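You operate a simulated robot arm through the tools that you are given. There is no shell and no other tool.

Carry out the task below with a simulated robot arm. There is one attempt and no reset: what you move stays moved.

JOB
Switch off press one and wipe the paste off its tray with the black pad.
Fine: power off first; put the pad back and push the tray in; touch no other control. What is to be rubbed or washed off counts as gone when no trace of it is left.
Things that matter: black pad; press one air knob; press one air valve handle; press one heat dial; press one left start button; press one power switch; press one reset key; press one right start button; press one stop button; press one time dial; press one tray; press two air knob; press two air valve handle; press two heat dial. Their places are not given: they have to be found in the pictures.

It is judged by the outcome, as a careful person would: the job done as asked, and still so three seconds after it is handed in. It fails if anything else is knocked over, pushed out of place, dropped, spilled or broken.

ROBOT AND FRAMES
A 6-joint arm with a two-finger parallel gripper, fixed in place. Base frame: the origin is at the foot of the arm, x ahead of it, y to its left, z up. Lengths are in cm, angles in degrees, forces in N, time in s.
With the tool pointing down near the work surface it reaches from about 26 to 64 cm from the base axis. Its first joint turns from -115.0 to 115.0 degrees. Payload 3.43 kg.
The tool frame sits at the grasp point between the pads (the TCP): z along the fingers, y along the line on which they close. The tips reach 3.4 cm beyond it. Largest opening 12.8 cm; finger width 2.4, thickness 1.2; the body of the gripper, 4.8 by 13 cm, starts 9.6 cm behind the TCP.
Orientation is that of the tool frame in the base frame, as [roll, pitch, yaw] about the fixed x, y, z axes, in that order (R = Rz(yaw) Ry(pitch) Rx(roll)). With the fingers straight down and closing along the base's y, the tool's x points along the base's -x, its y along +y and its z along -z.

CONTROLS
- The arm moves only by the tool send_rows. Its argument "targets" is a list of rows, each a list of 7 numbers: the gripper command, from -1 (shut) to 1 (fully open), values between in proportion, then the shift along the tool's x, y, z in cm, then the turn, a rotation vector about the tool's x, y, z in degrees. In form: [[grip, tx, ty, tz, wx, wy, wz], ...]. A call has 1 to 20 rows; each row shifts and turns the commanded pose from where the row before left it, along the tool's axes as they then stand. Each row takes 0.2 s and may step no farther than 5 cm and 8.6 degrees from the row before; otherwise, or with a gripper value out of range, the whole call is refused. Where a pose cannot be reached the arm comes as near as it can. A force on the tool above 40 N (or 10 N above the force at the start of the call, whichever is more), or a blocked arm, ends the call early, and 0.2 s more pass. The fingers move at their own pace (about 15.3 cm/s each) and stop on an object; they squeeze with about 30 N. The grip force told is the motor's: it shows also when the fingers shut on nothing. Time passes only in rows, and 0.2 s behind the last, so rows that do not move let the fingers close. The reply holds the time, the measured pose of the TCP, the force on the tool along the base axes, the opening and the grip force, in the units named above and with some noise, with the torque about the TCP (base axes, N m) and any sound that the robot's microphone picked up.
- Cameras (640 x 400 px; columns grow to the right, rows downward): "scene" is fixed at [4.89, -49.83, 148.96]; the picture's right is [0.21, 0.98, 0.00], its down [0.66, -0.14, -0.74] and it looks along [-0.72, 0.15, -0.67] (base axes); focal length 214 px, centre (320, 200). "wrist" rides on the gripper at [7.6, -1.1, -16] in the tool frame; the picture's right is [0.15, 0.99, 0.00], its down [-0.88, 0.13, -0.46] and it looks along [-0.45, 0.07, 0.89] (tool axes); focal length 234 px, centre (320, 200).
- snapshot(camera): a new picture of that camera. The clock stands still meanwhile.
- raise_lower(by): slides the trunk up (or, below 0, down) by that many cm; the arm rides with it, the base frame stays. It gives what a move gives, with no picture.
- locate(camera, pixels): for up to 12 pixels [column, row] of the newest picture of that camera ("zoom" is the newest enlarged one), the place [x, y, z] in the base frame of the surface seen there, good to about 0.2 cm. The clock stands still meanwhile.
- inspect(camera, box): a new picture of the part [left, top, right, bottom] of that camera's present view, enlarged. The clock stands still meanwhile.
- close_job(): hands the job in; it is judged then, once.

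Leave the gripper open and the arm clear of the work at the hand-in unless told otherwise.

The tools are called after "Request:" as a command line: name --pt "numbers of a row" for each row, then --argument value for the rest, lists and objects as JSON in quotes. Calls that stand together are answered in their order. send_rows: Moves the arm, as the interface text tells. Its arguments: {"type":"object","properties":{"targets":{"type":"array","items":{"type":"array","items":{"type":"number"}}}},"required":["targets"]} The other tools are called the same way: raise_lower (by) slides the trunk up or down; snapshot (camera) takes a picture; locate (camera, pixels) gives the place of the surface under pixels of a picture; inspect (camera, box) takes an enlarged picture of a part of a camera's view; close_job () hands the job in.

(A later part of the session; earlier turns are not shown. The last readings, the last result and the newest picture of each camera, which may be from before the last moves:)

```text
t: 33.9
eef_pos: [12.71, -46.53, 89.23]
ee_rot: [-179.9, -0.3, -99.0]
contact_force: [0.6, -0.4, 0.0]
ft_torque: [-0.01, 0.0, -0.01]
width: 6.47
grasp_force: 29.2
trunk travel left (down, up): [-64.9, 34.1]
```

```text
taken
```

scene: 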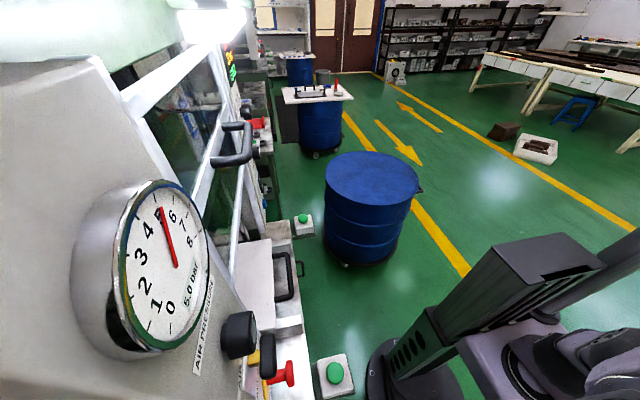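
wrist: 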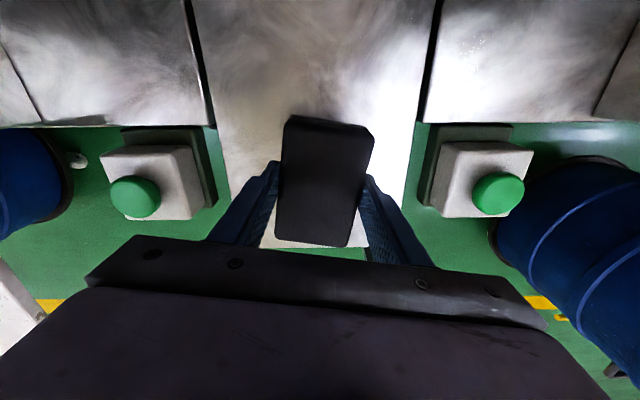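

The pad is held firmly. I continue to lift to z≈98 gently and draw back from the panel.

Request:
send_rows --pt "-1 0 0 -0.8 0 0 0" --pt "-1 0 0 -1.4 0 0 0" --pt "-1 0 0 -1.6 0 0 0" --pt "-1 0 0 -1.6 0 0 0" --pt "-1 0 0 -1.6 0 0 0" --pt "-1 0 0 -1.2 0 0 0" --pt "-1 0 0 -0.5 0 0 0" --pt "-1 -0.8 0 0 0 0 -2" --pt "-1 -1.5 0 0 0 0 -3.5" --pt "-1 -2 0 0 0 0 -3.5" --pt "-1 -2 0 0 0 0 0" --pt "-1 -2 0 0 0 0 0" --pt "-1 -2 0 0 0 0 0" --pt "-1 -1.5 0 0 0 0 0" --pt "-1 -0.7 0 0 0 0 0"

Request:
snapshot --camera "wrist"

```text
t: 37.1
eef_pos: [13.1, -33.89, 97.82]
ee_rot: [-180.0, -0.2, -90.0]
contact_force: [0.0, -0.6, -1.6]
ft_torque: [-0.03, 0.0, -0.02]
width: 6.46
grasp_force: 30.1
trunk travel left (down, up): [-64.9, 34.1]
```

```text
taken
```

wrist: 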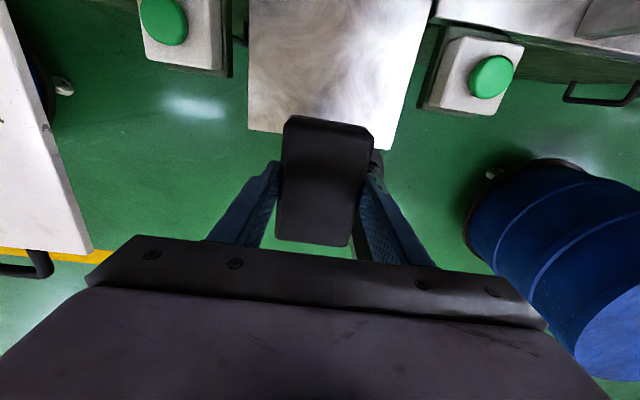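

The pad is still held (6.46). I check the pad's place in the fingers by locating its top corners.

Request:
locate --camera "wrist" --pixels '[[295, 122], [366, 130], [345, 240], [280, 233], [325, 180], [325, 130], [315, 235]]'

```text
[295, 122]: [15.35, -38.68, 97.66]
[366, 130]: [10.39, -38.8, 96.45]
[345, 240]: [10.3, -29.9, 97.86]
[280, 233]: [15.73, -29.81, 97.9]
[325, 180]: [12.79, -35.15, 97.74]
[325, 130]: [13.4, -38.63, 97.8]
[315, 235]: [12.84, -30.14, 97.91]
```

The pad's top is level with the TCP, its underside about 4.0 cm below, 0.6 cm beyond the fingertips. I now carry it at z≈98 over the tray toward (50,-30).

Request:
send_rows --pt "-1 0 -1 0 0 0 0" --pt "-1 0 -2 0 0 0 0" --pt "-1 -0.3 -2.6 0 0 0 0" --pt "-1 -0.3 -2.6 0 0 0 0" --pt "-1 -0.3 -2.6 0 0 0 0" --pt "-1 -0.3 -2.6 0 0 0 0" --pt "-1 -0.3 -2.6 0 0 0 0" --pt "-1 -0.3 -2.6 0 0 0 0" --pt "-1 -0.3 -2.6 0 0 0 0" --pt "-1 -0.3 -2.6 0 0 0 0" --pt "-1 -0.3 -2.6 0 0 0 0" --pt "-1 -0.3 -2.6 0 0 0 0" --pt "-1 -0.3 -2.6 0 0 0 0" --pt "-1 -0.3 -2.6 0 0 0 0" --pt "-1 -0.3 -2 0 0 0 0" --pt "-1 0 -1 0 0 0 0" --pt "-1 0 0 0 0 0 0"

Request:
snapshot --camera "wrist"

Request:
snapshot --camera "scene"

```text
t: 40.7
eef_pos: [50.12, -29.95, 97.82]
ee_rot: [-180.0, -0.2, -90.1]
contact_force: [-0.2, 0.1, -0.7]
ft_torque: [0.03, 0.0, 0.01]
width: 6.48
grasp_force: 30.8
trunk travel left (down, up): [-64.9, 34.1]
```

```text
taken
```

wrist: 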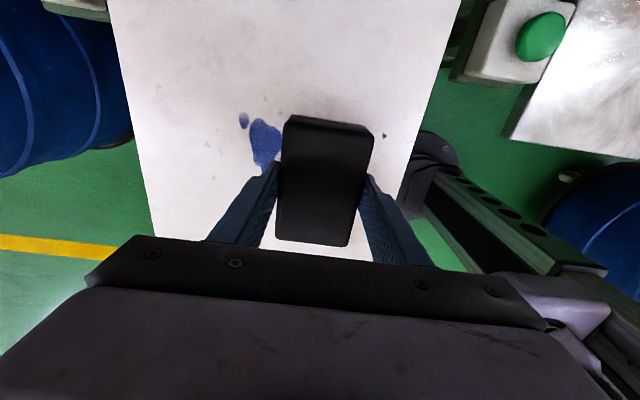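

```text
taken
```

scene: 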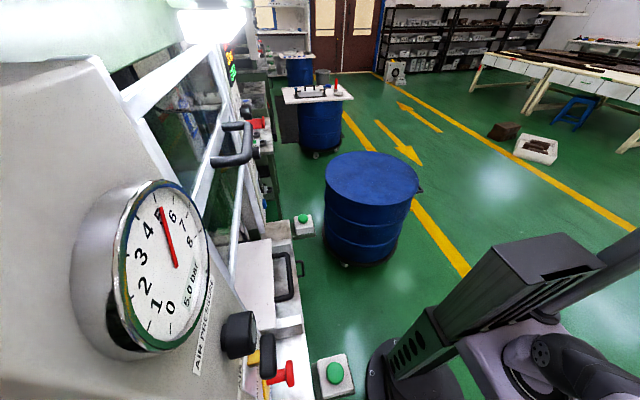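

I test the reach in the air by going on toward x=60 at this height.

Request:
send_rows --pt "-1 0 -1 0 0 0 0" --pt "-1 0 -2 0 0 0 0" --pt "-1 0 -2 0 0 0 0" --pt "-1 0 -2 0 0 0 0" --pt "-1 0 -2 0 0 0 0" --pt "-1 0 -1 0 0 0 0" --pt "-1 0 0 0 0 0 0"

Request:
snapshot --camera "wrist"

```text
t: 42.3
eef_pos: [54.46, -27.06, 95.24]
ee_rot: [-180.0, -0.2, -90.0]
contact_force: [0.6, 0.3, -0.4]
ft_torque: [-0.02, 0.01, -0.02]
width: 6.43
grasp_force: 29.7
out of reach, approached as far as the arm can: row 2, 3, 4, 5, 6
trunk travel left (down, up): [-64.9, 34.1]
```

```text
taken
```

wrist: 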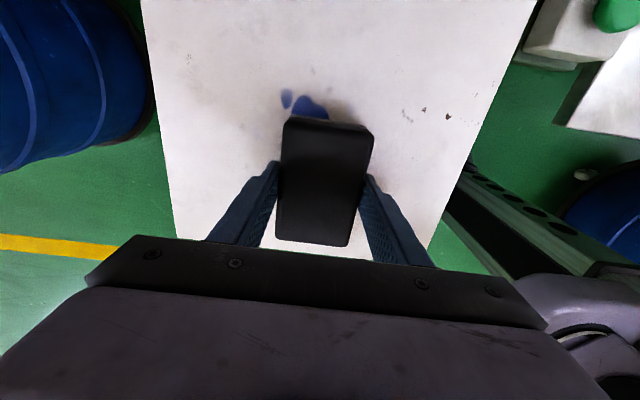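

The arm stops at radius 60.8 here, sinking as it goes, so the shoulder is too low. I pull back to about (50,-27), raise the trunk 24 cm, and will bring the arm down again later.

Request:
send_rows --pt "-1 0 1 0 0 0 0" --pt "-1 0 1.5 -1 0 0 0" --pt "-1 0 1.5 -1 0 0 0" --pt "-1 0 0.5 -0.5 0 0 0" --pt "-1 0 0 0 0 0 0"

Request:
raise_lower --by 24

Request:
snapshot --camera "wrist"

```text
t: 43.5
eef_pos: [49.9, -27.07, 97.67]
ee_rot: [-180.0, -0.2, -90.0]
contact_force: [-0.4, -0.4, 0.3]
ft_torque: [-0.02, -0.05, 0.01]
width: 6.47
grasp_force: 29.7
trunk travel left (down, up): [-64.9, 34.1]
```

```text
t: 46.0
eef_pos: [49.92, -27.0, 121.7]
ee_rot: [-180.0, -0.3, -90.0]
contact_force: [0.0, -0.1, -1.3]
ft_torque: [-0.02, 0.0, 0.03]
width: 6.47
grasp_force: 30.3
trunk travel left (down, up): [-88.9, 10.1]
```

```text
taken
```

wrist: 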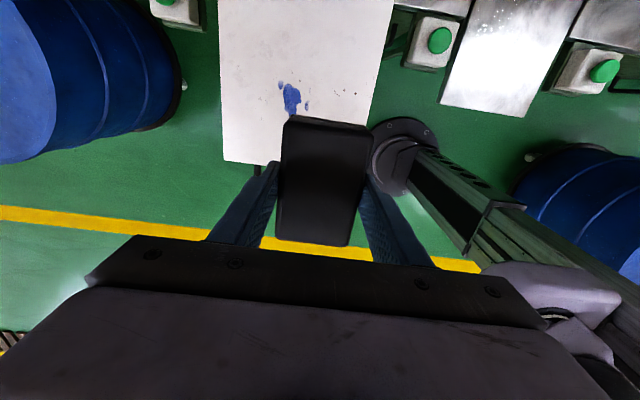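

The TCP is at (49.9,-27.0,121.7). I turn the tool +118 degrees about its axis so the pad's long side points outward along the arm and the camera sits toward the base.

Request:
send_rows --pt "-1 0 0 0 0 0 4" --pt "-1 0 0 0 0 0 8" --pt "-1 0 0 0 0 0 8" --pt "-1 0 0 0 0 0 8" --pt "-1 0 0 0 0 0 8" --pt "-1 0 0 0 0 0 8" --pt "-1 0 0 0 0 0 8" --pt "-1 0 0 0 0 0 8" --pt "-1 0 0 0 0 0 8" --pt "-1 0 0 0 0 0 8" --pt "-1 0 0 0 0 0 8" --pt "-1 0 0 0 0 0 8" --pt "-1 0 0 0 0 0 8" --pt "-1 0 0 0 0 0 8" --pt "-1 0 0 0 0 0 8" --pt "-1 0 0 0 0 0 2.4"

Request:
snapshot --camera "wrist"

```text
t: 49.4
eef_pos: [50.05, -27.14, 121.79]
ee_rot: [-179.8, 0.1, 151.5]
contact_force: [0.2, -0.7, -0.5]
ft_torque: [0.02, 0.01, 0.01]
width: 6.45
grasp_force: 29.3
trunk travel left (down, up): [-88.9, 10.1]
```

```text
taken
```

wrist: 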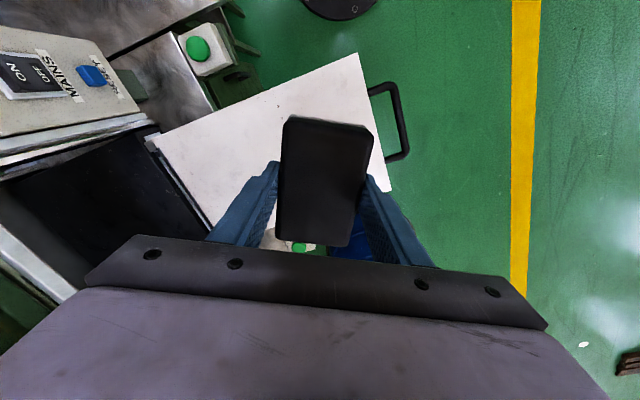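

Turned as wanted. I lower the arm straight down to TCP z≈96 (pad underside about 92, tray at 90.1).

Request:
send_rows --pt "-1 0 0 1.5 0 0 0" --pt "-1 0 0 3 0 0 0" --pt "-1 0 0 3 0 0 0" --pt "-1 0 0 3 0 0 0" --pt "-1 0 0 3 0 0 0" --pt "-1 0 0 3 0 0 0" --pt "-1 0 0 3 0 0 0" --pt "-1 0 0 3 0 0 0" --pt "-1 0 0 2.2 0 0 0" --pt "-1 0 0 1 0 0 0" --pt "-1 0 0 0 0 0 0"

Request:
snapshot --camera "wrist"

Request:
snapshot --camera "scene"

```text
t: 51.8
eef_pos: [49.93, -27.27, 96.02]
ee_rot: [-179.9, 0.1, 151.6]
contact_force: [-0.7, -0.2, -0.6]
ft_torque: [0.02, 0.0, 0.02]
width: 6.42
grasp_force: 29.7
trunk travel left (down, up): [-88.9, 10.1]
```

```text
taken
```

wrist: 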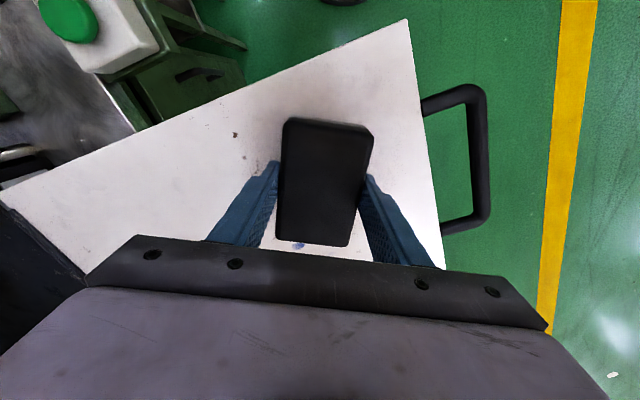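

```text
taken
```

scene: 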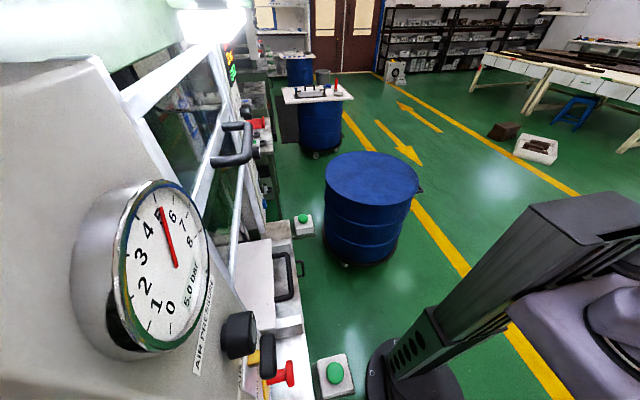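

I test reach again, moving outward (tool -x) 8 cm in the air.

Request:
send_rows --pt "-1 -1 0 0 0 0 0" --pt "-1 -1.5 0 0 0 0 0" --pt "-1 -1.5 0 0 0 0 0" --pt "-1 -1.5 0 0 0 0 0" --pt "-1 -1.5 0 0 0 0 0" --pt "-1 -1 0 0 0 0 0" --pt "-1 0 0 0 0 0 0"

Request:
snapshot --camera "wrist"

```text
t: 53.4
eef_pos: [57.13, -31.03, 95.87]
ee_rot: [-179.9, 0.1, 151.6]
contact_force: [0.1, -0.4, -0.8]
ft_torque: [0.01, 0.0, 0.04]
width: 6.45
grasp_force: 29.7
trunk travel left (down, up): [-88.9, 10.1]
```

```text
taken
```

wrist: 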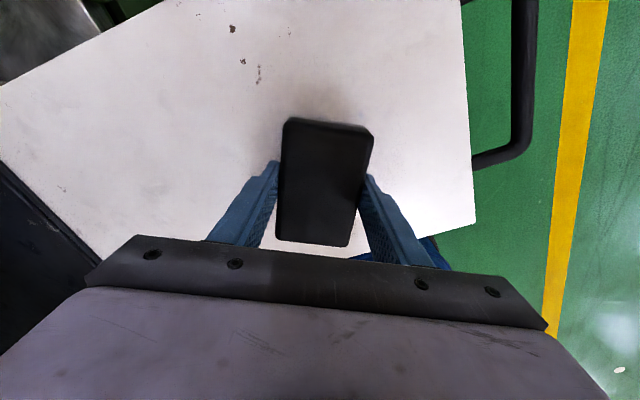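

Radius 65 is within reach now. I lower the pad onto the tray: expected contact at TCP z≈94.15.

Request:
send_rows --pt "-1 0 0 0.7 0 0 0" --pt "-1 0 0 0.5 0 0 0" --pt "-1 0 0 0.3 0 0 0" --pt "-1 0 0 0.2 0 0 0" --pt "-1 0 0 0 0 0 0"

```text
t: 54.6
eef_pos: [56.92, -31.0, 94.31]
ee_rot: [-179.8, 0.1, 151.7]
contact_force: [0.2, -0.8, -1.6]
ft_torque: [0.01, -0.01, -0.01]
width: 6.46
grasp_force: 30.2
trunk travel left (down, up): [-88.9, 10.1]
```

Request:
send_rows --pt "-1 0 0 0.2 0 0 0" --pt "-1 0 0 0.1 0 0 0" --pt "-1 0 0 0 0 0 0"

```text
t: 55.4
eef_pos: [57.14, -30.99, 94.16]
ee_rot: [-179.7, 0.2, 151.6]
contact_force: [-0.4, -0.7, 1.2]
ft_torque: [0.11, 0.05, -0.04]
width: 6.44
grasp_force: 30.6
trunk travel left (down, up): [-88.9, 10.1]
```

The first contact shows (z force 1.2 N). I press a little more.

Request:
send_rows --pt "-1 0 0 0.15 0 0 0" --pt "-1 0 0 0.15 0 0 0" --pt "-1 0 0 0 0 0 0"

```text
t: 56.2
eef_pos: [57.04, -30.93, 94.03]
ee_rot: [-179.9, 0.6, 151.6]
contact_force: [3.5, -1.9, 21.5]
ft_torque: [0.78, 0.64, -0.02]
width: 6.49
grasp_force: 30.0
trunk travel left (down, up): [-88.9, 10.1]
```

That is 21 N, a bit hard; I ease off 0.15 cm and make a first sideways stroke of about 3 cm each way, slowly.

Request:
send_rows --pt "-1 0 0 -0.15 0 0 0" --pt "-1 0 0.6 0 0 0 0" --pt "-1 0 0.8 0 0 0 0" --pt "-1 0 0.8 0 0 0 0" --pt "-1 0 0.8 0 0 0 0"

Request:
snapshot --camera "wrist"

```text
t: 57.4
eef_pos: [58.18, -28.42, 93.99]
ee_rot: [-179.7, 0.3, 151.6]
contact_force: [-6.5, -13.0, 19.0]
ft_torque: [0.05, 0.24, 0.16]
width: 6.47
grasp_force: 30.4
trunk travel left (down, up): [-88.9, 10.1]
```

```text
taken
```

wrist: 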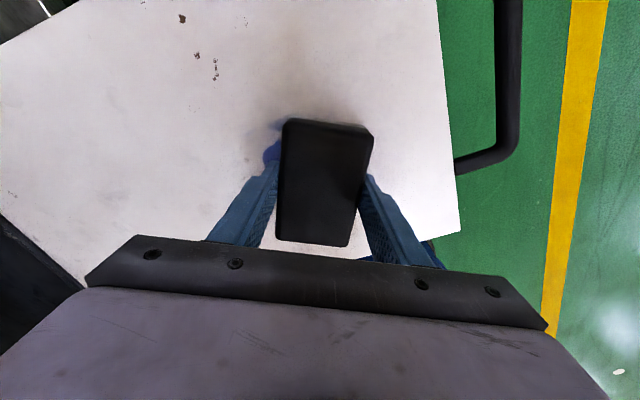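

The stroke works with about 14 N drag. I check the tray hasn't slid: its front edge was at y≈-18.

Request:
locate --camera "wrist" --pixels '[[440, 60], [450, 150], [456, 215], [275, 150], [265, 160], [300, 120]]'

```text
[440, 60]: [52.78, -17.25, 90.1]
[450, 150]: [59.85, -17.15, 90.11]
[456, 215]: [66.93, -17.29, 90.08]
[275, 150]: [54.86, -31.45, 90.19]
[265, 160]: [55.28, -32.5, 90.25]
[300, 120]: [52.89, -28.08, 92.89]
```

The front edge is now at y≈-17.2, so the tray may have slid out slightly (it rides on rails); a lighter pressure will help. I ease by 0.08 cm and sweep the other way, across the paste.

Request:
send_rows --pt "-1 0 0 -0.08 0 0 0" --pt "-1 0 -0.6 0 0 0 0" --pt "-1 0 -1 0 0 0 0" --pt "-1 0 -1 0 0 0 0" --pt "-1 0 -1 0 0 0 0" --pt "-1 0 -1 0 0 0 0" --pt "-1 0 -1 0 0 0 0" --pt "-1 0 -1 0 0 0 0" --pt "-1 0 -1 0 0 0 0"

Request:
snapshot --camera "wrist"

```text
t: 59.4
eef_pos: [55.03, -34.95, 94.01]
ee_rot: [-179.8, 0.2, 151.6]
contact_force: [9.0, 2.3, 12.9]
ft_torque: [0.22, -0.82, -0.06]
width: 6.46
grasp_force: 30.6
trunk travel left (down, up): [-88.9, 10.1]
```

```text
taken
```

wrist: 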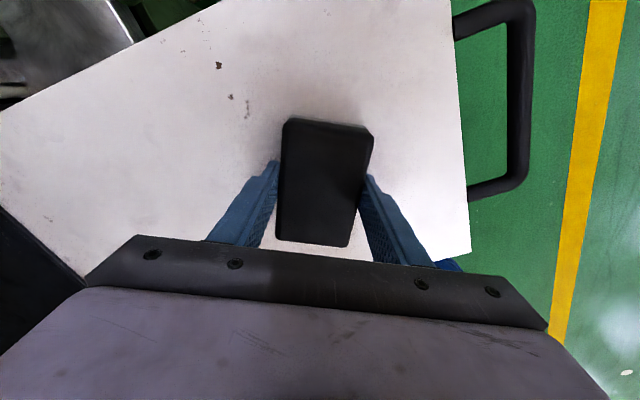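

I check whether the tray moved along with the pad: the brown speck was first at about (46.6,-33.5) and the front edge at y -18.

Request:
locate --camera "wrist" --pixels '[[218, 65], [232, 97], [455, 100], [463, 200], [240, 180], [320, 100], [390, 180]]'

Request:
inspect --camera "wrist" --box '[180, 60, 480, 260]'

```text
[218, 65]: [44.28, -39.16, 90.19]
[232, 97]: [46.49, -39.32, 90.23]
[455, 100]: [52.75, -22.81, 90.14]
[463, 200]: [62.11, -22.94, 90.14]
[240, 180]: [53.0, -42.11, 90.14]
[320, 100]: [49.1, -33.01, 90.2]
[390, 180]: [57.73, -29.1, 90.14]
```

```text
2.00 times, centred on (330, 160) of wrist
```

zoom: 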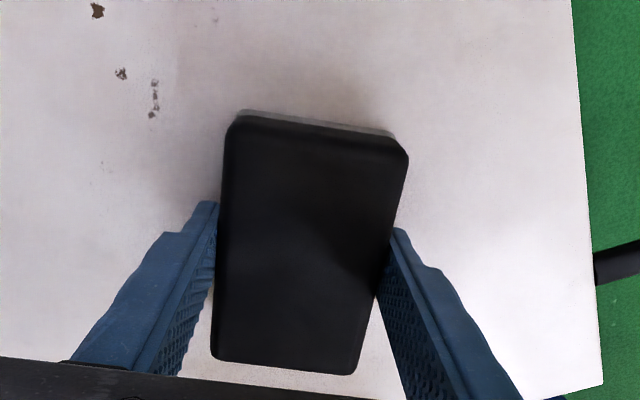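

The tray slides in and out with the pad, so strokes along y do little; strokes must go along x, where the rails hold it. First I drag the tray back out about 6 cm with the pad still pressed on it (moving along +y).

Request:
send_rows --pt "-1 0.2 0.37 0 0 0 0" --pt "-1 0.428 0.792 0 0 0 0" --pt "-1 0.428 0.792 0 0 0 0" --pt "-1 0.428 0.792 0 0 0 0" --pt "-1 0.428 0.792 0 0 0 0" --pt "-1 0.428 0.792 0 0 0 0" --pt "-1 0.3 0.55 0 0 0 0"

Request:
snapshot --camera "wrist"

Request:
locate --camera "wrist" --pixels '[[218, 65], [232, 97], [445, 100], [452, 190]]'

```text
t: 61.0
eef_pos: [54.86, -29.44, 94.02]
ee_rot: [-179.8, 0.3, 151.7]
contact_force: [3.9, -2.6, 11.6]
ft_torque: [0.0, -0.28, -0.01]
width: 6.44
grasp_force: 30.4
trunk travel left (down, up): [-88.9, 10.1]
```

```text
taken
```

wrist: 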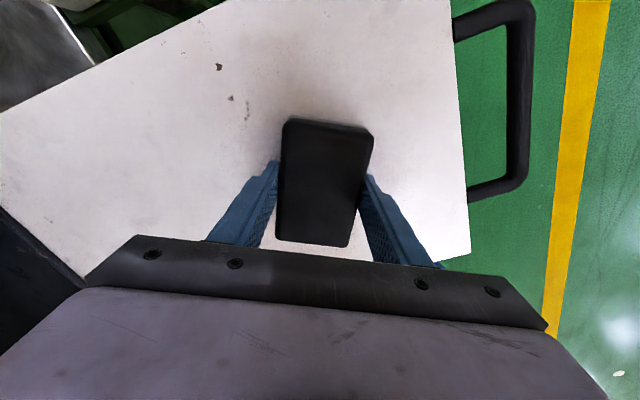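

```text
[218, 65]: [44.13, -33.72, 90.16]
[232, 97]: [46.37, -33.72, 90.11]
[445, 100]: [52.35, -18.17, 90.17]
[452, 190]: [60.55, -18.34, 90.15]
```

The tray is back (speck at y -33.7, edge -17.4). I lift the pad 6 cm, turn the tool to yaw 180 so the pad's long side lies along x, and draw back in x to see the paste.

Request:
send_rows --pt "-1 0 0 -0.6 0 0 0" --pt "-1 0 0 -1.4 0 0 -5" --pt "-1 0 0 -2 0 0 -8" --pt "-1 0 0 -2 0 0 -8" --pt "-1 0 0 0 0 0 -7.3" --pt "-1 1.5 0 0 0 0 0" --pt "-1 2.5 0 0 0 0 0" --pt "-1 2.5 0 0 0 0 0" --pt "-1 2.5 0 0 0 0 0" --pt "-1 2.5 0 0 0 0 0" --pt "-1 1.5 0 0 0 0 0" --pt "-1 0 0 0 0 0 0"

Request:
snapshot --camera "wrist"

```text
t: 63.6
eef_pos: [41.92, -29.49, 99.93]
ee_rot: [-179.7, -0.1, 180.0]
contact_force: [0.7, -0.5, -0.8]
ft_torque: [-0.02, 0.0, -0.01]
width: 6.43
grasp_force: 30.1
trunk travel left (down, up): [-88.9, 10.1]
```

```text
taken
```

wrist: 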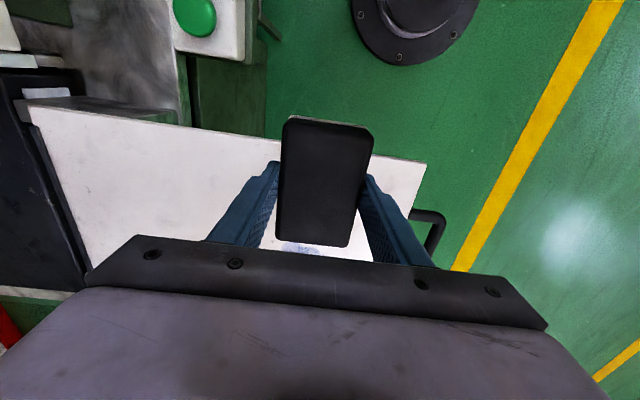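

A blue trace shows at (302,249) below the pad. I go back over the paste to (53.5,-27.5) and lower to just above contact.

Request:
send_rows --pt "-1 -1.5 0.4 0 0 0 0" --pt "-1 -2.5 0.4 0 0 0 0" --pt "-1 -2.5 0.4 0 0 0 0" --pt "-1 -2.5 0.4 0 0 0 0" --pt "-1 -1.6 0.4 1 0 0 0" --pt "-1 -1 0 2 0 0 0" --pt "-1 0 0 1.8 0 0 0" --pt "-1 0 0 0.7 0 0 0" --pt "-1 0 0 0.2 0 0 0" --pt "-1 0 0 0 0 0 0"

```text
t: 65.8
eef_pos: [53.41, -27.44, 94.19]
ee_rot: [-179.6, 0.0, 179.9]
contact_force: [-0.1, -0.1, -0.7]
ft_torque: [0.0, 0.01, -0.01]
width: 6.44
grasp_force: 30.0
trunk travel left (down, up): [-88.9, 10.1]
```

Request:
send_rows --pt "-1 0 0 0.15 0 0 0" --pt "-1 0 0 0.1 0 0 0" --pt "-1 0 0 0 0 0 0"

```text
t: 66.6
eef_pos: [53.48, -27.47, 94.06]
ee_rot: [-179.7, 0.0, 179.9]
contact_force: [0.2, -1.3, 1.9]
ft_torque: [0.11, -0.15, 0.02]
width: 6.45
grasp_force: 30.2
trunk travel left (down, up): [-88.9, 10.1]
```

Contact begins. I press 0.15 cm more and rub along x: out 4.5 cm, back, and again.

Request:
send_rows --pt "-1 0 0 0.15 0 0 0" --pt "-1 -0.6 0 0 0 0 0" --pt "-1 -1 0 0 0 0 0" --pt "-1 -1 0 0 0 0 0" --pt "-1 -1 0 0 0 0 0" --pt "-1 -0.9 0 0 0 0 0"

```text
t: 68.0
eef_pos: [57.66, -27.45, 94.02]
ee_rot: [-179.7, 0.0, -179.9]
contact_force: [-10.8, 0.8, 16.4]
ft_torque: [0.49, 0.43, 0.41]
width: 6.46
grasp_force: 29.8
trunk travel left (down, up): [-88.9, 10.1]
```

Good: 16 N down, 11 N drag along x. I continue back and forth on this line.

Request:
send_rows --pt "-1 0.7 0 -0.03 0 0 0" --pt "-1 1.2 0 0 0 0 0" --pt "-1 1.2 0 0 0 0 0" --pt "-1 1.2 0 0 0 0 0" --pt "-1 1.2 0 0 0 0 0" --pt "-1 -0.7 0 0 0 0 0" --pt "-1 -1.2 0 0 0 0 0" --pt "-1 -1.2 0 0 0 0 0" --pt "-1 -1.2 0 0 0 0 0" --pt "-1 -1.2 0 0 0 0 0" --pt "-1 0.7 0 0 0 0 0" --pt "-1 1.2 0 0 0 0 0" --pt "-1 1.2 0 0 0 0 0" --pt "-1 1.2 0 0 0 0 0" --pt "-1 1.2 0 0 0 0 0"

```text
t: 71.2
eef_pos: [52.5, -27.53, 94.05]
ee_rot: [-179.5, 0.2, 179.8]
contact_force: [7.9, 1.1, 13.1]
ft_torque: [0.4, -0.14, -0.28]
width: 6.45
grasp_force: 30.2
trunk travel left (down, up): [-88.9, 10.1]
```

Now the second line: I lift 0.6 cm, shift to y≈-31.5, set down and rub along x again.

Request:
send_rows --pt "-1 0 0 -0.6 0 0 0" --pt "-1 0 -2 0 0 0 0" --pt "-1 0 -2 0 0 0 0" --pt "-1 0 0 0.4 0 0 0" --pt "-1 0 0 0.2 0 0 0" --pt "-1 0 0 0 0 0 0" --pt "-1 -0.7 0 0 0 0 0" --pt "-1 -1.1 0 0 0 0 0" --pt "-1 -1.1 0 0 0 0 0" --pt "-1 -1.1 0 0 0 0 0" --pt "-1 -0.8 0 0 0 0 0"

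```text
t: 73.6
eef_pos: [56.95, -31.56, 94.12]
ee_rot: [-179.8, 0.1, 179.9]
contact_force: [-12.1, 1.2, 13.7]
ft_torque: [0.32, 0.25, 0.28]
width: 6.43
grasp_force: 30.0
trunk travel left (down, up): [-88.9, 10.1]
```

Request:
send_rows --pt "-1 -0.3 0 0 0 0 0" --pt "-1 -0.3 0 0 0 0 0" --pt "-1 0.7 0 0 0 0 0" --pt "-1 1.2 0 0 0 0 0" --pt "-1 1.2 0 0 0 0 0" --pt "-1 1.2 0 0 0 0 0" --pt "-1 1.2 0 0 0 0 0" --pt "-1 -0.7 0 0 0 0 0" --pt "-1 -1.2 0 0 0 0 0" --pt "-1 -1.2 0 0 0 0 0" --pt "-1 -1.2 0 0 0 0 0" --pt "-1 -1.2 0 0 0 0 0" --pt "-1 0.7 0 0 0 0 0" --pt "-1 1.2 0 0 0 0 0" --pt "-1 1.2 0 0 0 0 0" --pt "-1 1.2 0 0 0 0 0" --pt "-1 1.2 0 0 0 0 0"

```text
t: 77.2
eef_pos: [51.95, -31.3, 94.09]
ee_rot: [-179.6, 0.3, 179.8]
contact_force: [8.2, 0.0, 14.9]
ft_torque: [0.52, -0.02, -0.31]
width: 6.44
grasp_force: 30.1
out of reach, approached as far as the arm can: row 12
trunk travel left (down, up): [-88.9, 10.1]
```

The second line is done (outer limit touched near x 57.7). I lift and draw aside to (44,-19,106) to look at the tray.

Request:
send_rows --pt "-1 0 0 -0.6 0 0 0" --pt "-1 0 0 -1.4 0 0 0" --pt "-1 0 0 -2.5 0 0 0" --pt "-1 1 1.5 -2.5 0 0 0" --pt "-1 1 1.5 -2.5 0 0 0" --pt "-1 1 2 -2 0 0 0" --pt "-1 1.5 2.2 -0.5 0 0 0" --pt "-1 1.5 2.2 0 0 0 0" --pt "-1 1.5 2.2 0 0 0 0" --pt "-1 0.5 1 0 0 0 0" --pt "-1 0 0 0 0 0 0"

Request:
snapshot --camera "wrist"

```text
t: 79.6
eef_pos: [43.98, -18.45, 105.66]
ee_rot: [-179.7, 0.1, 180.0]
contact_force: [-0.1, -0.7, -1.8]
ft_torque: [0.02, 0.02, -0.03]
width: 6.46
grasp_force: 29.5
trunk travel left (down, up): [-88.9, 10.1]
```

```text
taken
```

wrist: 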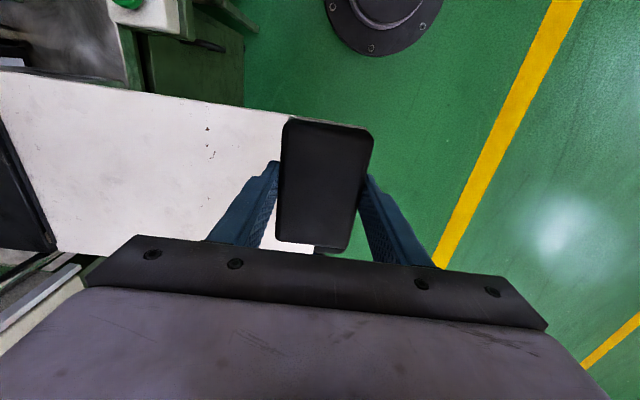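

The wiped spot is hidden behind the left finger. I draw back and higher, to about x 32, z 118, to bring it into view.

Request:
send_rows --pt "-1 1.5 0 -1.5 0 0 0" --pt "-1 2.5 0 -2.5 0 0 0" --pt "-1 2.5 0 -2.5 0 0 0" --pt "-1 2.5 0 -2.5 0 0 0" --pt "-1 2 0 -2 0 0 0" --pt "-1 1 0 -1 0 0 0" --pt "-1 0 0 0 0 0 0"

Request:
snapshot --camera "wrist"

Request:
inspect --camera "wrist" --box '[180, 120, 340, 240]'

```text
t: 81.2
eef_pos: [31.91, -18.59, 117.72]
ee_rot: [-179.6, 0.0, 179.9]
contact_force: [0.3, -0.2, -1.5]
ft_torque: [-0.03, 0.03, -0.05]
width: 6.43
grasp_force: 30.3
trunk travel left (down, up): [-88.9, 10.1]
```

```text
taken
```

wrist: 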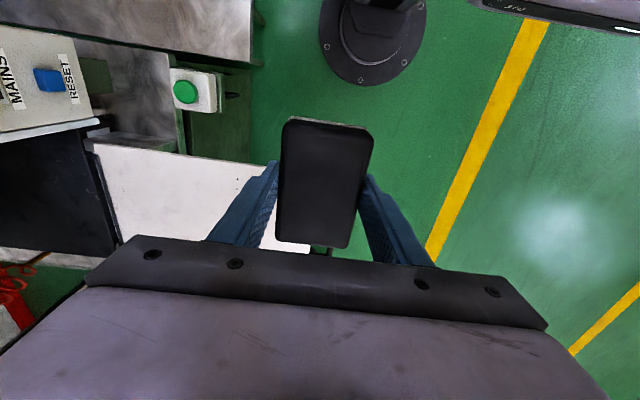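

```text
3.33 times, centred on (260, 180) of wrist
```

zoom: 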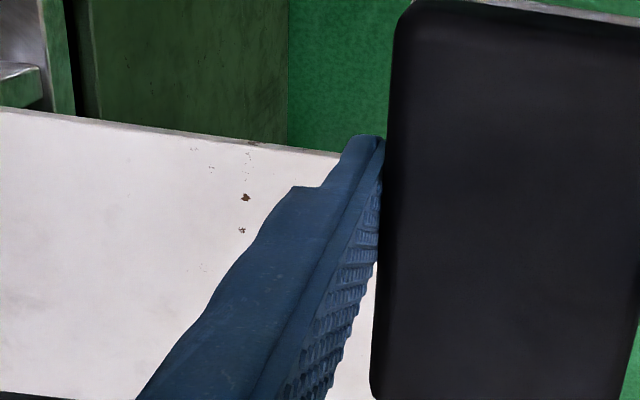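

The spot would lie around (258,229), just behind the finger. I tilt the tool 24 degrees outward so it moves up into the free part of the picture.

Request:
send_rows --pt "-1 0 0 0 0 -4 0" --pt "-1 0 0 0 0 -7 0" --pt "-1 0 0 0 0 -7 0" --pt "-1 0 0 0 0 -6 0" --pt "-1 0 0 0 0 0 0"

Request:
snapshot --camera "wrist"

Request:
inspect --camera "wrist" --box '[160, 60, 320, 180]'

```text
t: 82.4
eef_pos: [32.06, -18.53, 117.81]
ee_rot: [-179.7, 24.1, -179.9]
contact_force: [0.5, 0.3, -0.9]
ft_torque: [0.01, -0.01, 0.01]
width: 6.46
grasp_force: 29.9
trunk travel left (down, up): [-88.9, 10.1]
```

```text
taken
```

wrist: 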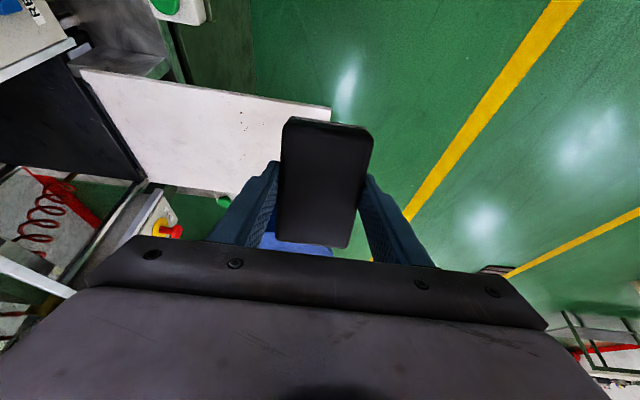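

```text
3.33 times, centred on (240, 120) of wrist
```

zoom: 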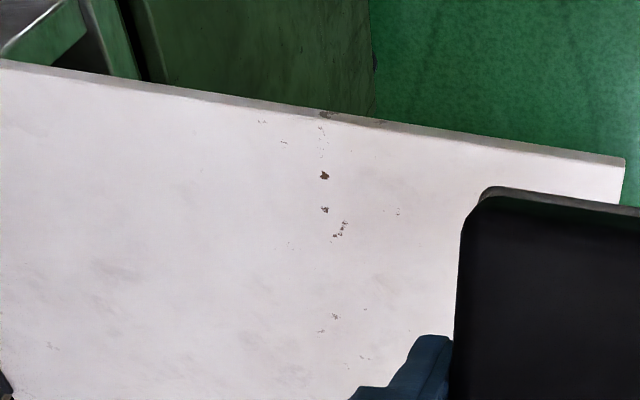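

No blue shows in what is visible, but part of the area is still near the finger. I shift 8 cm along +y for a clear, closer look.

Request:
send_rows --pt "-1 0 1.5 0 0 0 0" --pt "-1 0 2.5 0 0 0 0" --pt "-1 0 2.5 0 0 0 0" --pt "-1 0 1.5 0 0 0 0" --pt "-1 0 0 0 0 0 0"

Request:
snapshot --camera "wrist"

Request:
inspect --camera "wrist" --box '[150, 90, 250, 190]'

```text
t: 83.6
eef_pos: [34.91, -12.97, 116.38]
ee_rot: [-179.8, 24.0, 180.0]
contact_force: [-0.7, -0.3, -1.1]
ft_torque: [-0.01, 0.0, 0.01]
width: 6.45
grasp_force: 30.0
out of reach, approached as far as the arm can: row 2, 3, 4
trunk travel left (down, up): [-88.9, 10.1]
```

```text
taken
```

wrist: 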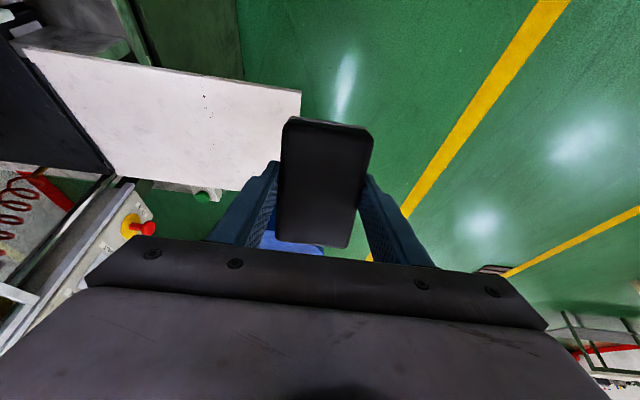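

```text
4.00 times, centred on (200, 140) of wrist
```

zoom: 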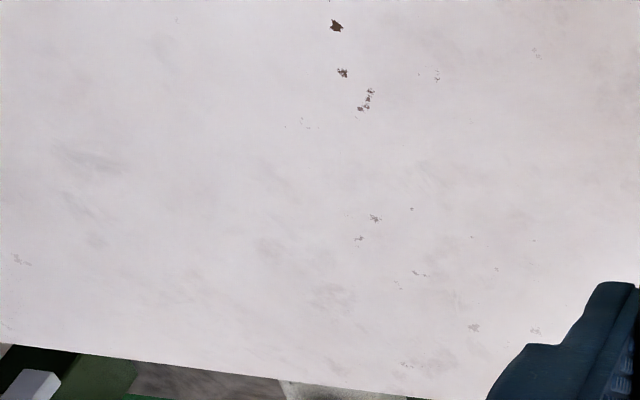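

No blue is visible here. I map this view to base coordinates to be sure the whole former paste area is in it.

Request:
locate --camera "zoom" --pixels '[[335, 25], [342, 72], [374, 217], [412, 273], [474, 327], [404, 363], [300, 150], [450, 150], [300, 330], [480, 330], [540, 300], [580, 250]]'

Request:
inspect --camera "wrist" --box '[195, 125, 245, 185]'

```text
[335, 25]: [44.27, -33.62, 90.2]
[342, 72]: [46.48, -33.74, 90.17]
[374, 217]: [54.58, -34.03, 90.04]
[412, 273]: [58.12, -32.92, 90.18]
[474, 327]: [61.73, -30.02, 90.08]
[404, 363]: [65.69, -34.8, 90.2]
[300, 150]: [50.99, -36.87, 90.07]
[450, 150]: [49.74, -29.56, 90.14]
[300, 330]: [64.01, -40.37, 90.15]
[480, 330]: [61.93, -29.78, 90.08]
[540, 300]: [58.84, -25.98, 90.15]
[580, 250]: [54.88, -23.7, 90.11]
```

```text
6.67 times, centred on (220, 155) of wrist
```

zoom: 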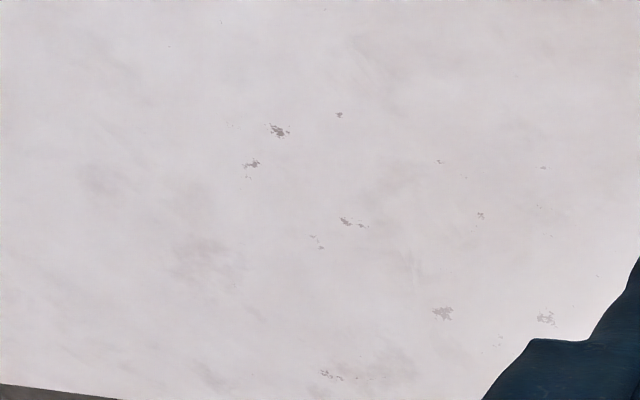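

The whole former paste area (x 52–61, y -34…-25.5) is in view and looks clean. I enlarge more strongly on the outer marks to be sure no faint blue is left.

Request:
inspect --camera "wrist" --box '[203, 135, 233, 155]'

Request:
inspect --camera "wrist" --box '[203, 153, 233, 173]'

Request:
inspect --camera "wrist" --box '[223, 135, 253, 155]'

```text
16.00 times, centred on (218, 145) of wrist
```

zoom: 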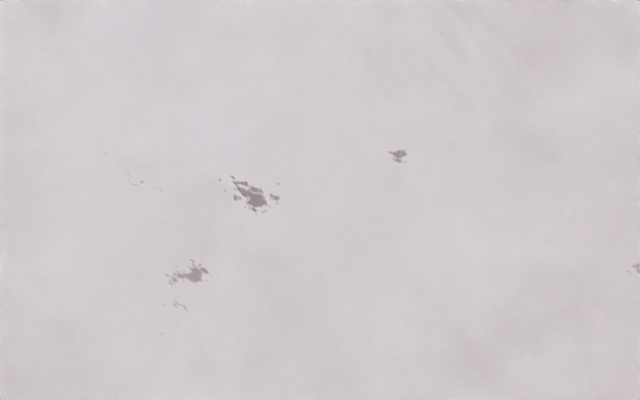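

```text
16.00 times, centred on (218, 163) of wrist
```

zoom: 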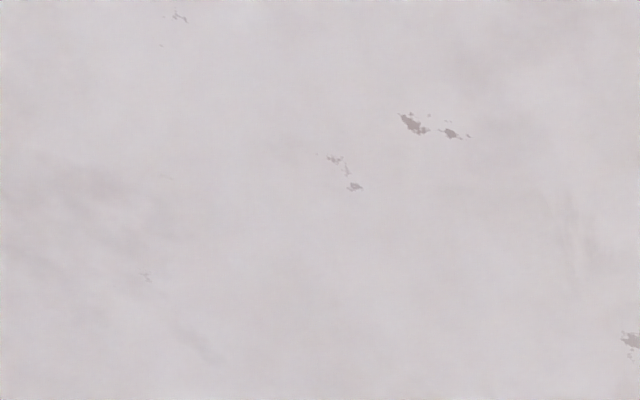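

```text
16.00 times, centred on (238, 145) of wrist
```

zoom: 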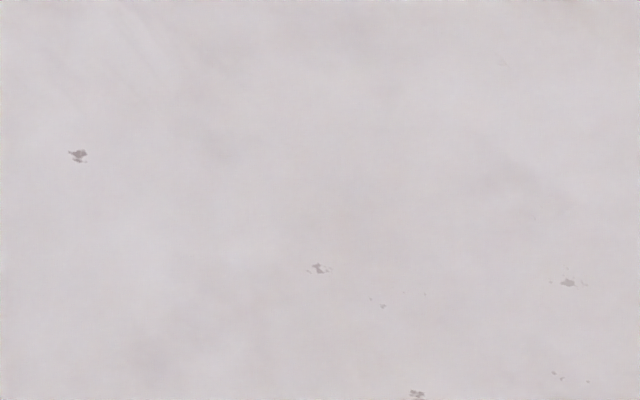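

Request:
inspect --camera "wrist" --box '[223, 153, 253, 173]'

Request:
inspect --camera "wrist" --box '[223, 168, 253, 188]'

Request:
inspect --camera "wrist" --box '[238, 135, 288, 165]'

```text
16.00 times, centred on (238, 163) of wrist
```

zoom: 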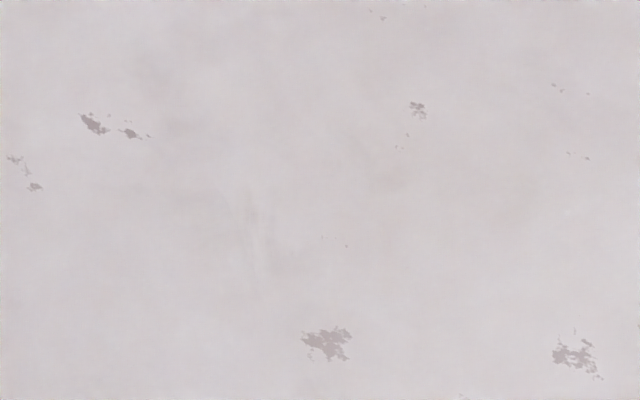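

```text
16.00 times, centred on (238, 178) of wrist
```

zoom: 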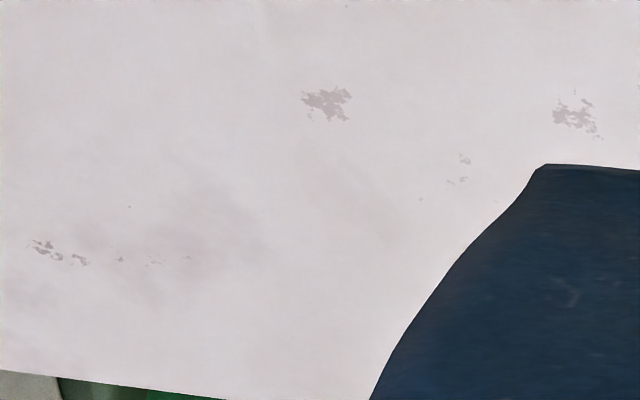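

```text
12.80 times, centred on (263, 150) of wrist
```

zoom: 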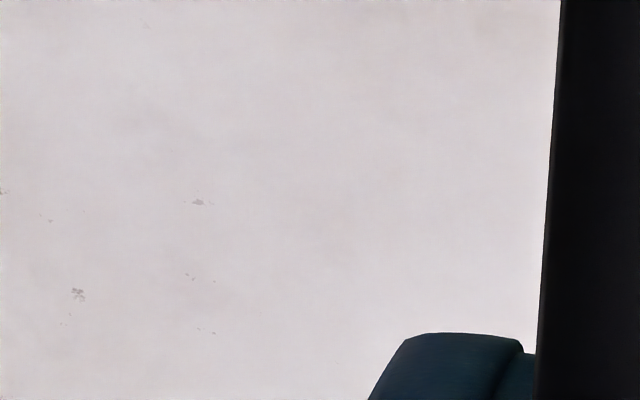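

The area is clean: only the tray's own brown/grey specks remain. Now I put the pad back. First I level the tool again and rise a little.

Request:
send_rows --pt "-1 0 0 0 0 4 0" --pt "-1 0 0 0 0 7 0" --pt "-1 0 0 0 0 7 0" --pt "-1 0 0 0 0 6 0" --pt "-1 0 0 -1.5 0 0 0" --pt "-1 0 0 -2 0 0 0" --pt "-1 0 -1.5 -1.5 0 0 0" --pt "-1 0 -2.5 0 0 0 0" --pt "-1 0 -2.5 0 0 0 0" --pt "-1 0 -2.5 0 0 0 0" --pt "-1 0 -2.5 0 0 0 0" --pt "-1 0 -1.5 0 0 0 0" --pt "-1 0 0 0 0 0 0"

```text
t: 86.4
eef_pos: [34.84, -25.95, 121.51]
ee_rot: [-179.7, -0.1, 179.9]
contact_force: [0.0, 0.1, -1.2]
ft_torque: [0.02, -0.01, 0.03]
width: 6.45
grasp_force: 30.0
trunk travel left (down, up): [-88.9, 10.1]
```

Level again at (34.8,-26.0,121.5). I turn the tool back by -85 degrees to yaw -95, the pad's first direction.

Request:
send_rows --pt "-1 0 0 0 0 0 -4" --pt "-1 0 0 0 0 0 -8" --pt "-1 0 0 0 0 0 -8" --pt "-1 0 0 0 0 0 -8" --pt "-1 0 0 0 0 0 -8" --pt "-1 0 0 0 0 0 -8" --pt "-1 0 0 0 0 0 -8" --pt "-1 0 0 0 0 0 -8" --pt "-1 0 0 0 0 0 -8" --pt "-1 0 0 0 0 0 -8" --pt "-1 0 0 0 0 0 -6" --pt "-1 0 0 0 0 0 -3"

Request:
snapshot --camera "wrist"

```text
t: 89.0
eef_pos: [34.88, -25.78, 121.56]
ee_rot: [180.0, -0.3, -94.9]
contact_force: [-0.2, -0.9, 0.0]
ft_torque: [-0.01, 0.02, 0.0]
width: 6.47
grasp_force: 30.5
trunk travel left (down, up): [-88.9, 10.1]
```

```text
taken
```

wrist: 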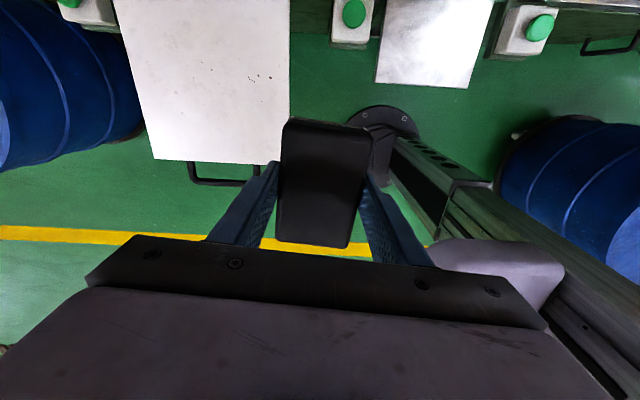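

The tray also looks clean from this side; I enlarge it once more, and move on toward the table at this height.

Request:
inspect --camera "wrist" --box '[140, 20, 280, 160]'

Request:
send_rows --pt "-1 0.5 1.0 0 0 0 0" --pt "-1 1 2.1 0 0 0 0" --pt "-1 1 2.1 0 0 0 0" --pt "-1 1 2.1 0 0 0 0" --pt "-1 1 2.1 0 0 0 0" --pt "-1 1 2.1 0 0 0 0" --pt "-1 1 2.1 0 0 0 0" --pt "-1 1 2.1 0 0 0 0" --pt "-1 1 2.1 0 0 0 0" --pt "-1 1 2.1 0 0 0 0" --pt "-1 0.5 1.1 0 0 0 0" --pt "-1 0 0 0 0 0 0"

Request:
raise_lower --by -24

Request:
snapshot --camera "wrist"

```text
2.86 times, centred on (210, 90) of wrist
```

zoom: 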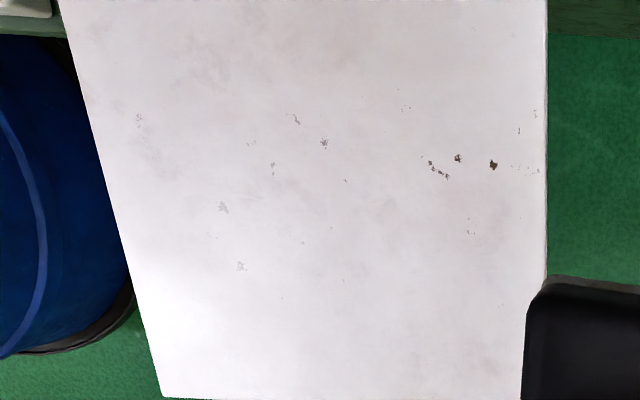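

```text
t: 91.6
eef_pos: [13.05, -33.94, 121.51]
ee_rot: [180.0, -0.3, -95.1]
contact_force: [0.0, 0.5, -1.2]
ft_torque: [0.0, 0.02, -0.02]
width: 6.44
grasp_force: 30.0
trunk travel left (down, up): [-88.9, 10.1]
```

```text
t: 94.1
eef_pos: [13.03, -34.03, 97.35]
ee_rot: [-179.8, -0.2, -95.1]
contact_force: [-0.9, 0.4, -1.0]
ft_torque: [-0.04, 0.01, -0.01]
width: 6.45
grasp_force: 30.0
trunk travel left (down, up): [-64.9, 34.1]
```

```text
taken
```

wrist: 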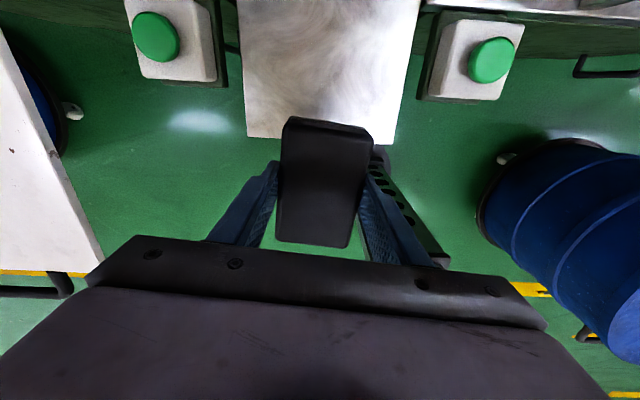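

The tray is clean. I move over the pad's home spot (13.1,-46.2) and lower it to about 1 cm above the table.

Request:
send_rows --pt "-1 1.15 -0.13 0 0 0 0" --pt "-1 2 -0.2 0 0 0 0" --pt "-1 2 -0.2 0 0 0 0" --pt "-1 2 -0.2 0 0 0 0" --pt "-1 2 -0.2 0 0 0 0" --pt "-1 2 -0.2 0 0 0 0" --pt "-1 1 0 1 0 0 0" --pt "-1 0 0 2 0 0 0" --pt "-1 0 0 2 0 0 0" --pt "-1 0 0 2 0 0 0" --pt "-1 0 0 2 0 0 0" --pt "-1 0 0 1.7 0 0 0" --pt "-1 0 0 1 0 0 0" --pt "-1 0 0 0 0 0 0"

Request:
snapshot --camera "wrist"

```text
t: 97.1
eef_pos: [13.05, -46.26, 85.66]
ee_rot: [180.0, -0.2, -95.1]
contact_force: [-0.9, 0.8, -1.2]
ft_torque: [0.0, -0.01, 0.01]
width: 6.45
grasp_force: 29.8
trunk travel left (down, up): [-64.9, 34.1]
```

```text
taken
```

wrist: 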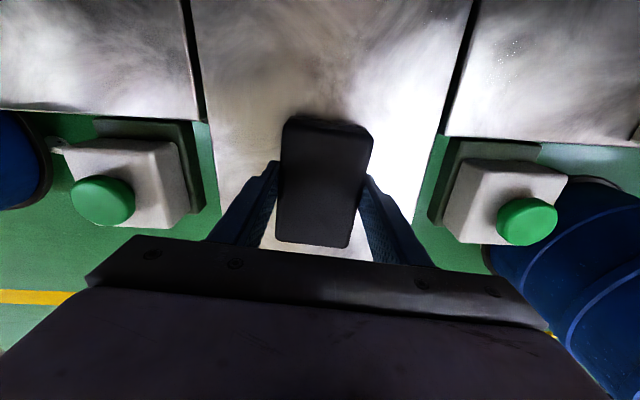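

I lower the last bit in small steps until the pad touches the table.

Request:
send_rows --pt "-1 0 0 0.7 0 0 0" --pt "-1 0 0 0.5 0 0 0" --pt "-1 0 0 0.2 0 0 0" --pt "-1 0 0 0.1 0 0 0" --pt "-1 0 0 0 0 0 0"

```text
t: 98.3
eef_pos: [13.22, -46.31, 84.26]
ee_rot: [-180.0, -0.2, -95.0]
contact_force: [0.2, -0.1, -1.2]
ft_torque: [0.01, -0.04, 0.0]
width: 6.48
grasp_force: 30.1
trunk travel left (down, up): [-64.9, 34.1]
```

Request:
send_rows --pt "-1 0 0 0.1 0 0 0" --pt "-1 0 0 0.1 0 0 0" --pt "-1 0 0 0 0 0 0"

```text
t: 99.1
eef_pos: [13.17, -46.23, 84.1]
ee_rot: [-180.0, -0.4, -95.0]
contact_force: [0.1, -0.3, -1.0]
ft_torque: [0.01, 0.0, 0.0]
width: 6.46
grasp_force: 29.7
trunk travel left (down, up): [-64.9, 34.1]
```

Request:
send_rows --pt "-1 0 0 0.1 0 0 0" --pt "-1 0 0 0.05 0 0 0" --pt "-1 0 0 0 0 0 0"

```text
t: 99.9
eef_pos: [12.98, -46.28, 84.05]
ee_rot: [-179.8, -0.4, -95.1]
contact_force: [1.6, -0.1, 8.4]
ft_torque: [0.5, -0.03, -0.07]
width: 6.45
grasp_force: 30.0
trunk travel left (down, up): [-64.9, 34.1]
```

The pad stands on the table (8 N). I open the fingers and then rise straight up.

Request:
send_rows --pt "0.15 0 0 0 0 0 0" --pt "0.45 0 0 0 0 0 0" --pt "0.45 0 0 0 0 0 0" --pt "0.45 0 0 -1 0 0 0" --pt "0.45 0 0 -2 0 0 0" --pt "0.45 0 0 -3 0 0 0" --pt "0.45 0 0 -4 0 0 0" --pt "0.45 0 0 -4 0 0 0" --pt "0.45 0 0 0 0 0 0"

Request:
snapshot --camera "wrist"

Request:
inspect --camera "wrist" --box '[260, 80, 380, 200]'

```text
t: 101.9
eef_pos: [13.08, -46.13, 98.05]
ee_rot: [180.0, -0.2, -95.1]
contact_force: [0.1, -0.2, -0.5]
ft_torque: [0.02, -0.02, -0.03]
width: 9.26
grasp_force: 0.1
trunk travel left (down, up): [-64.9, 34.1]
```

```text
taken
```

wrist: 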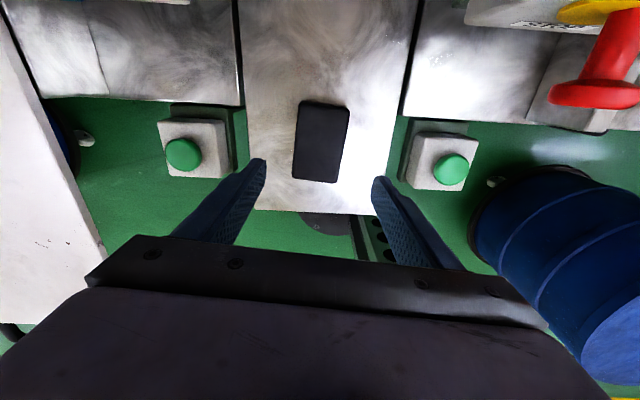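

```text
3.33 times, centred on (320, 140) of wrist
```

zoom: 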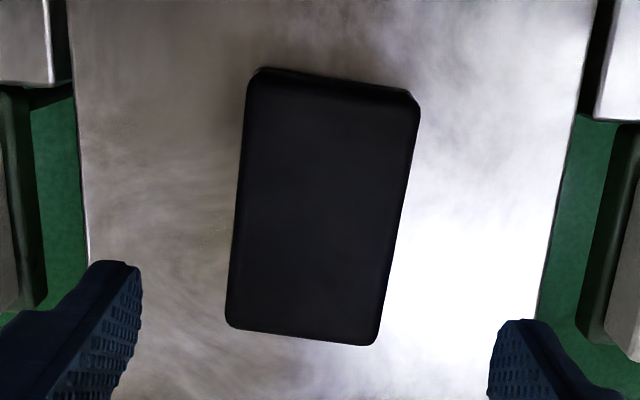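

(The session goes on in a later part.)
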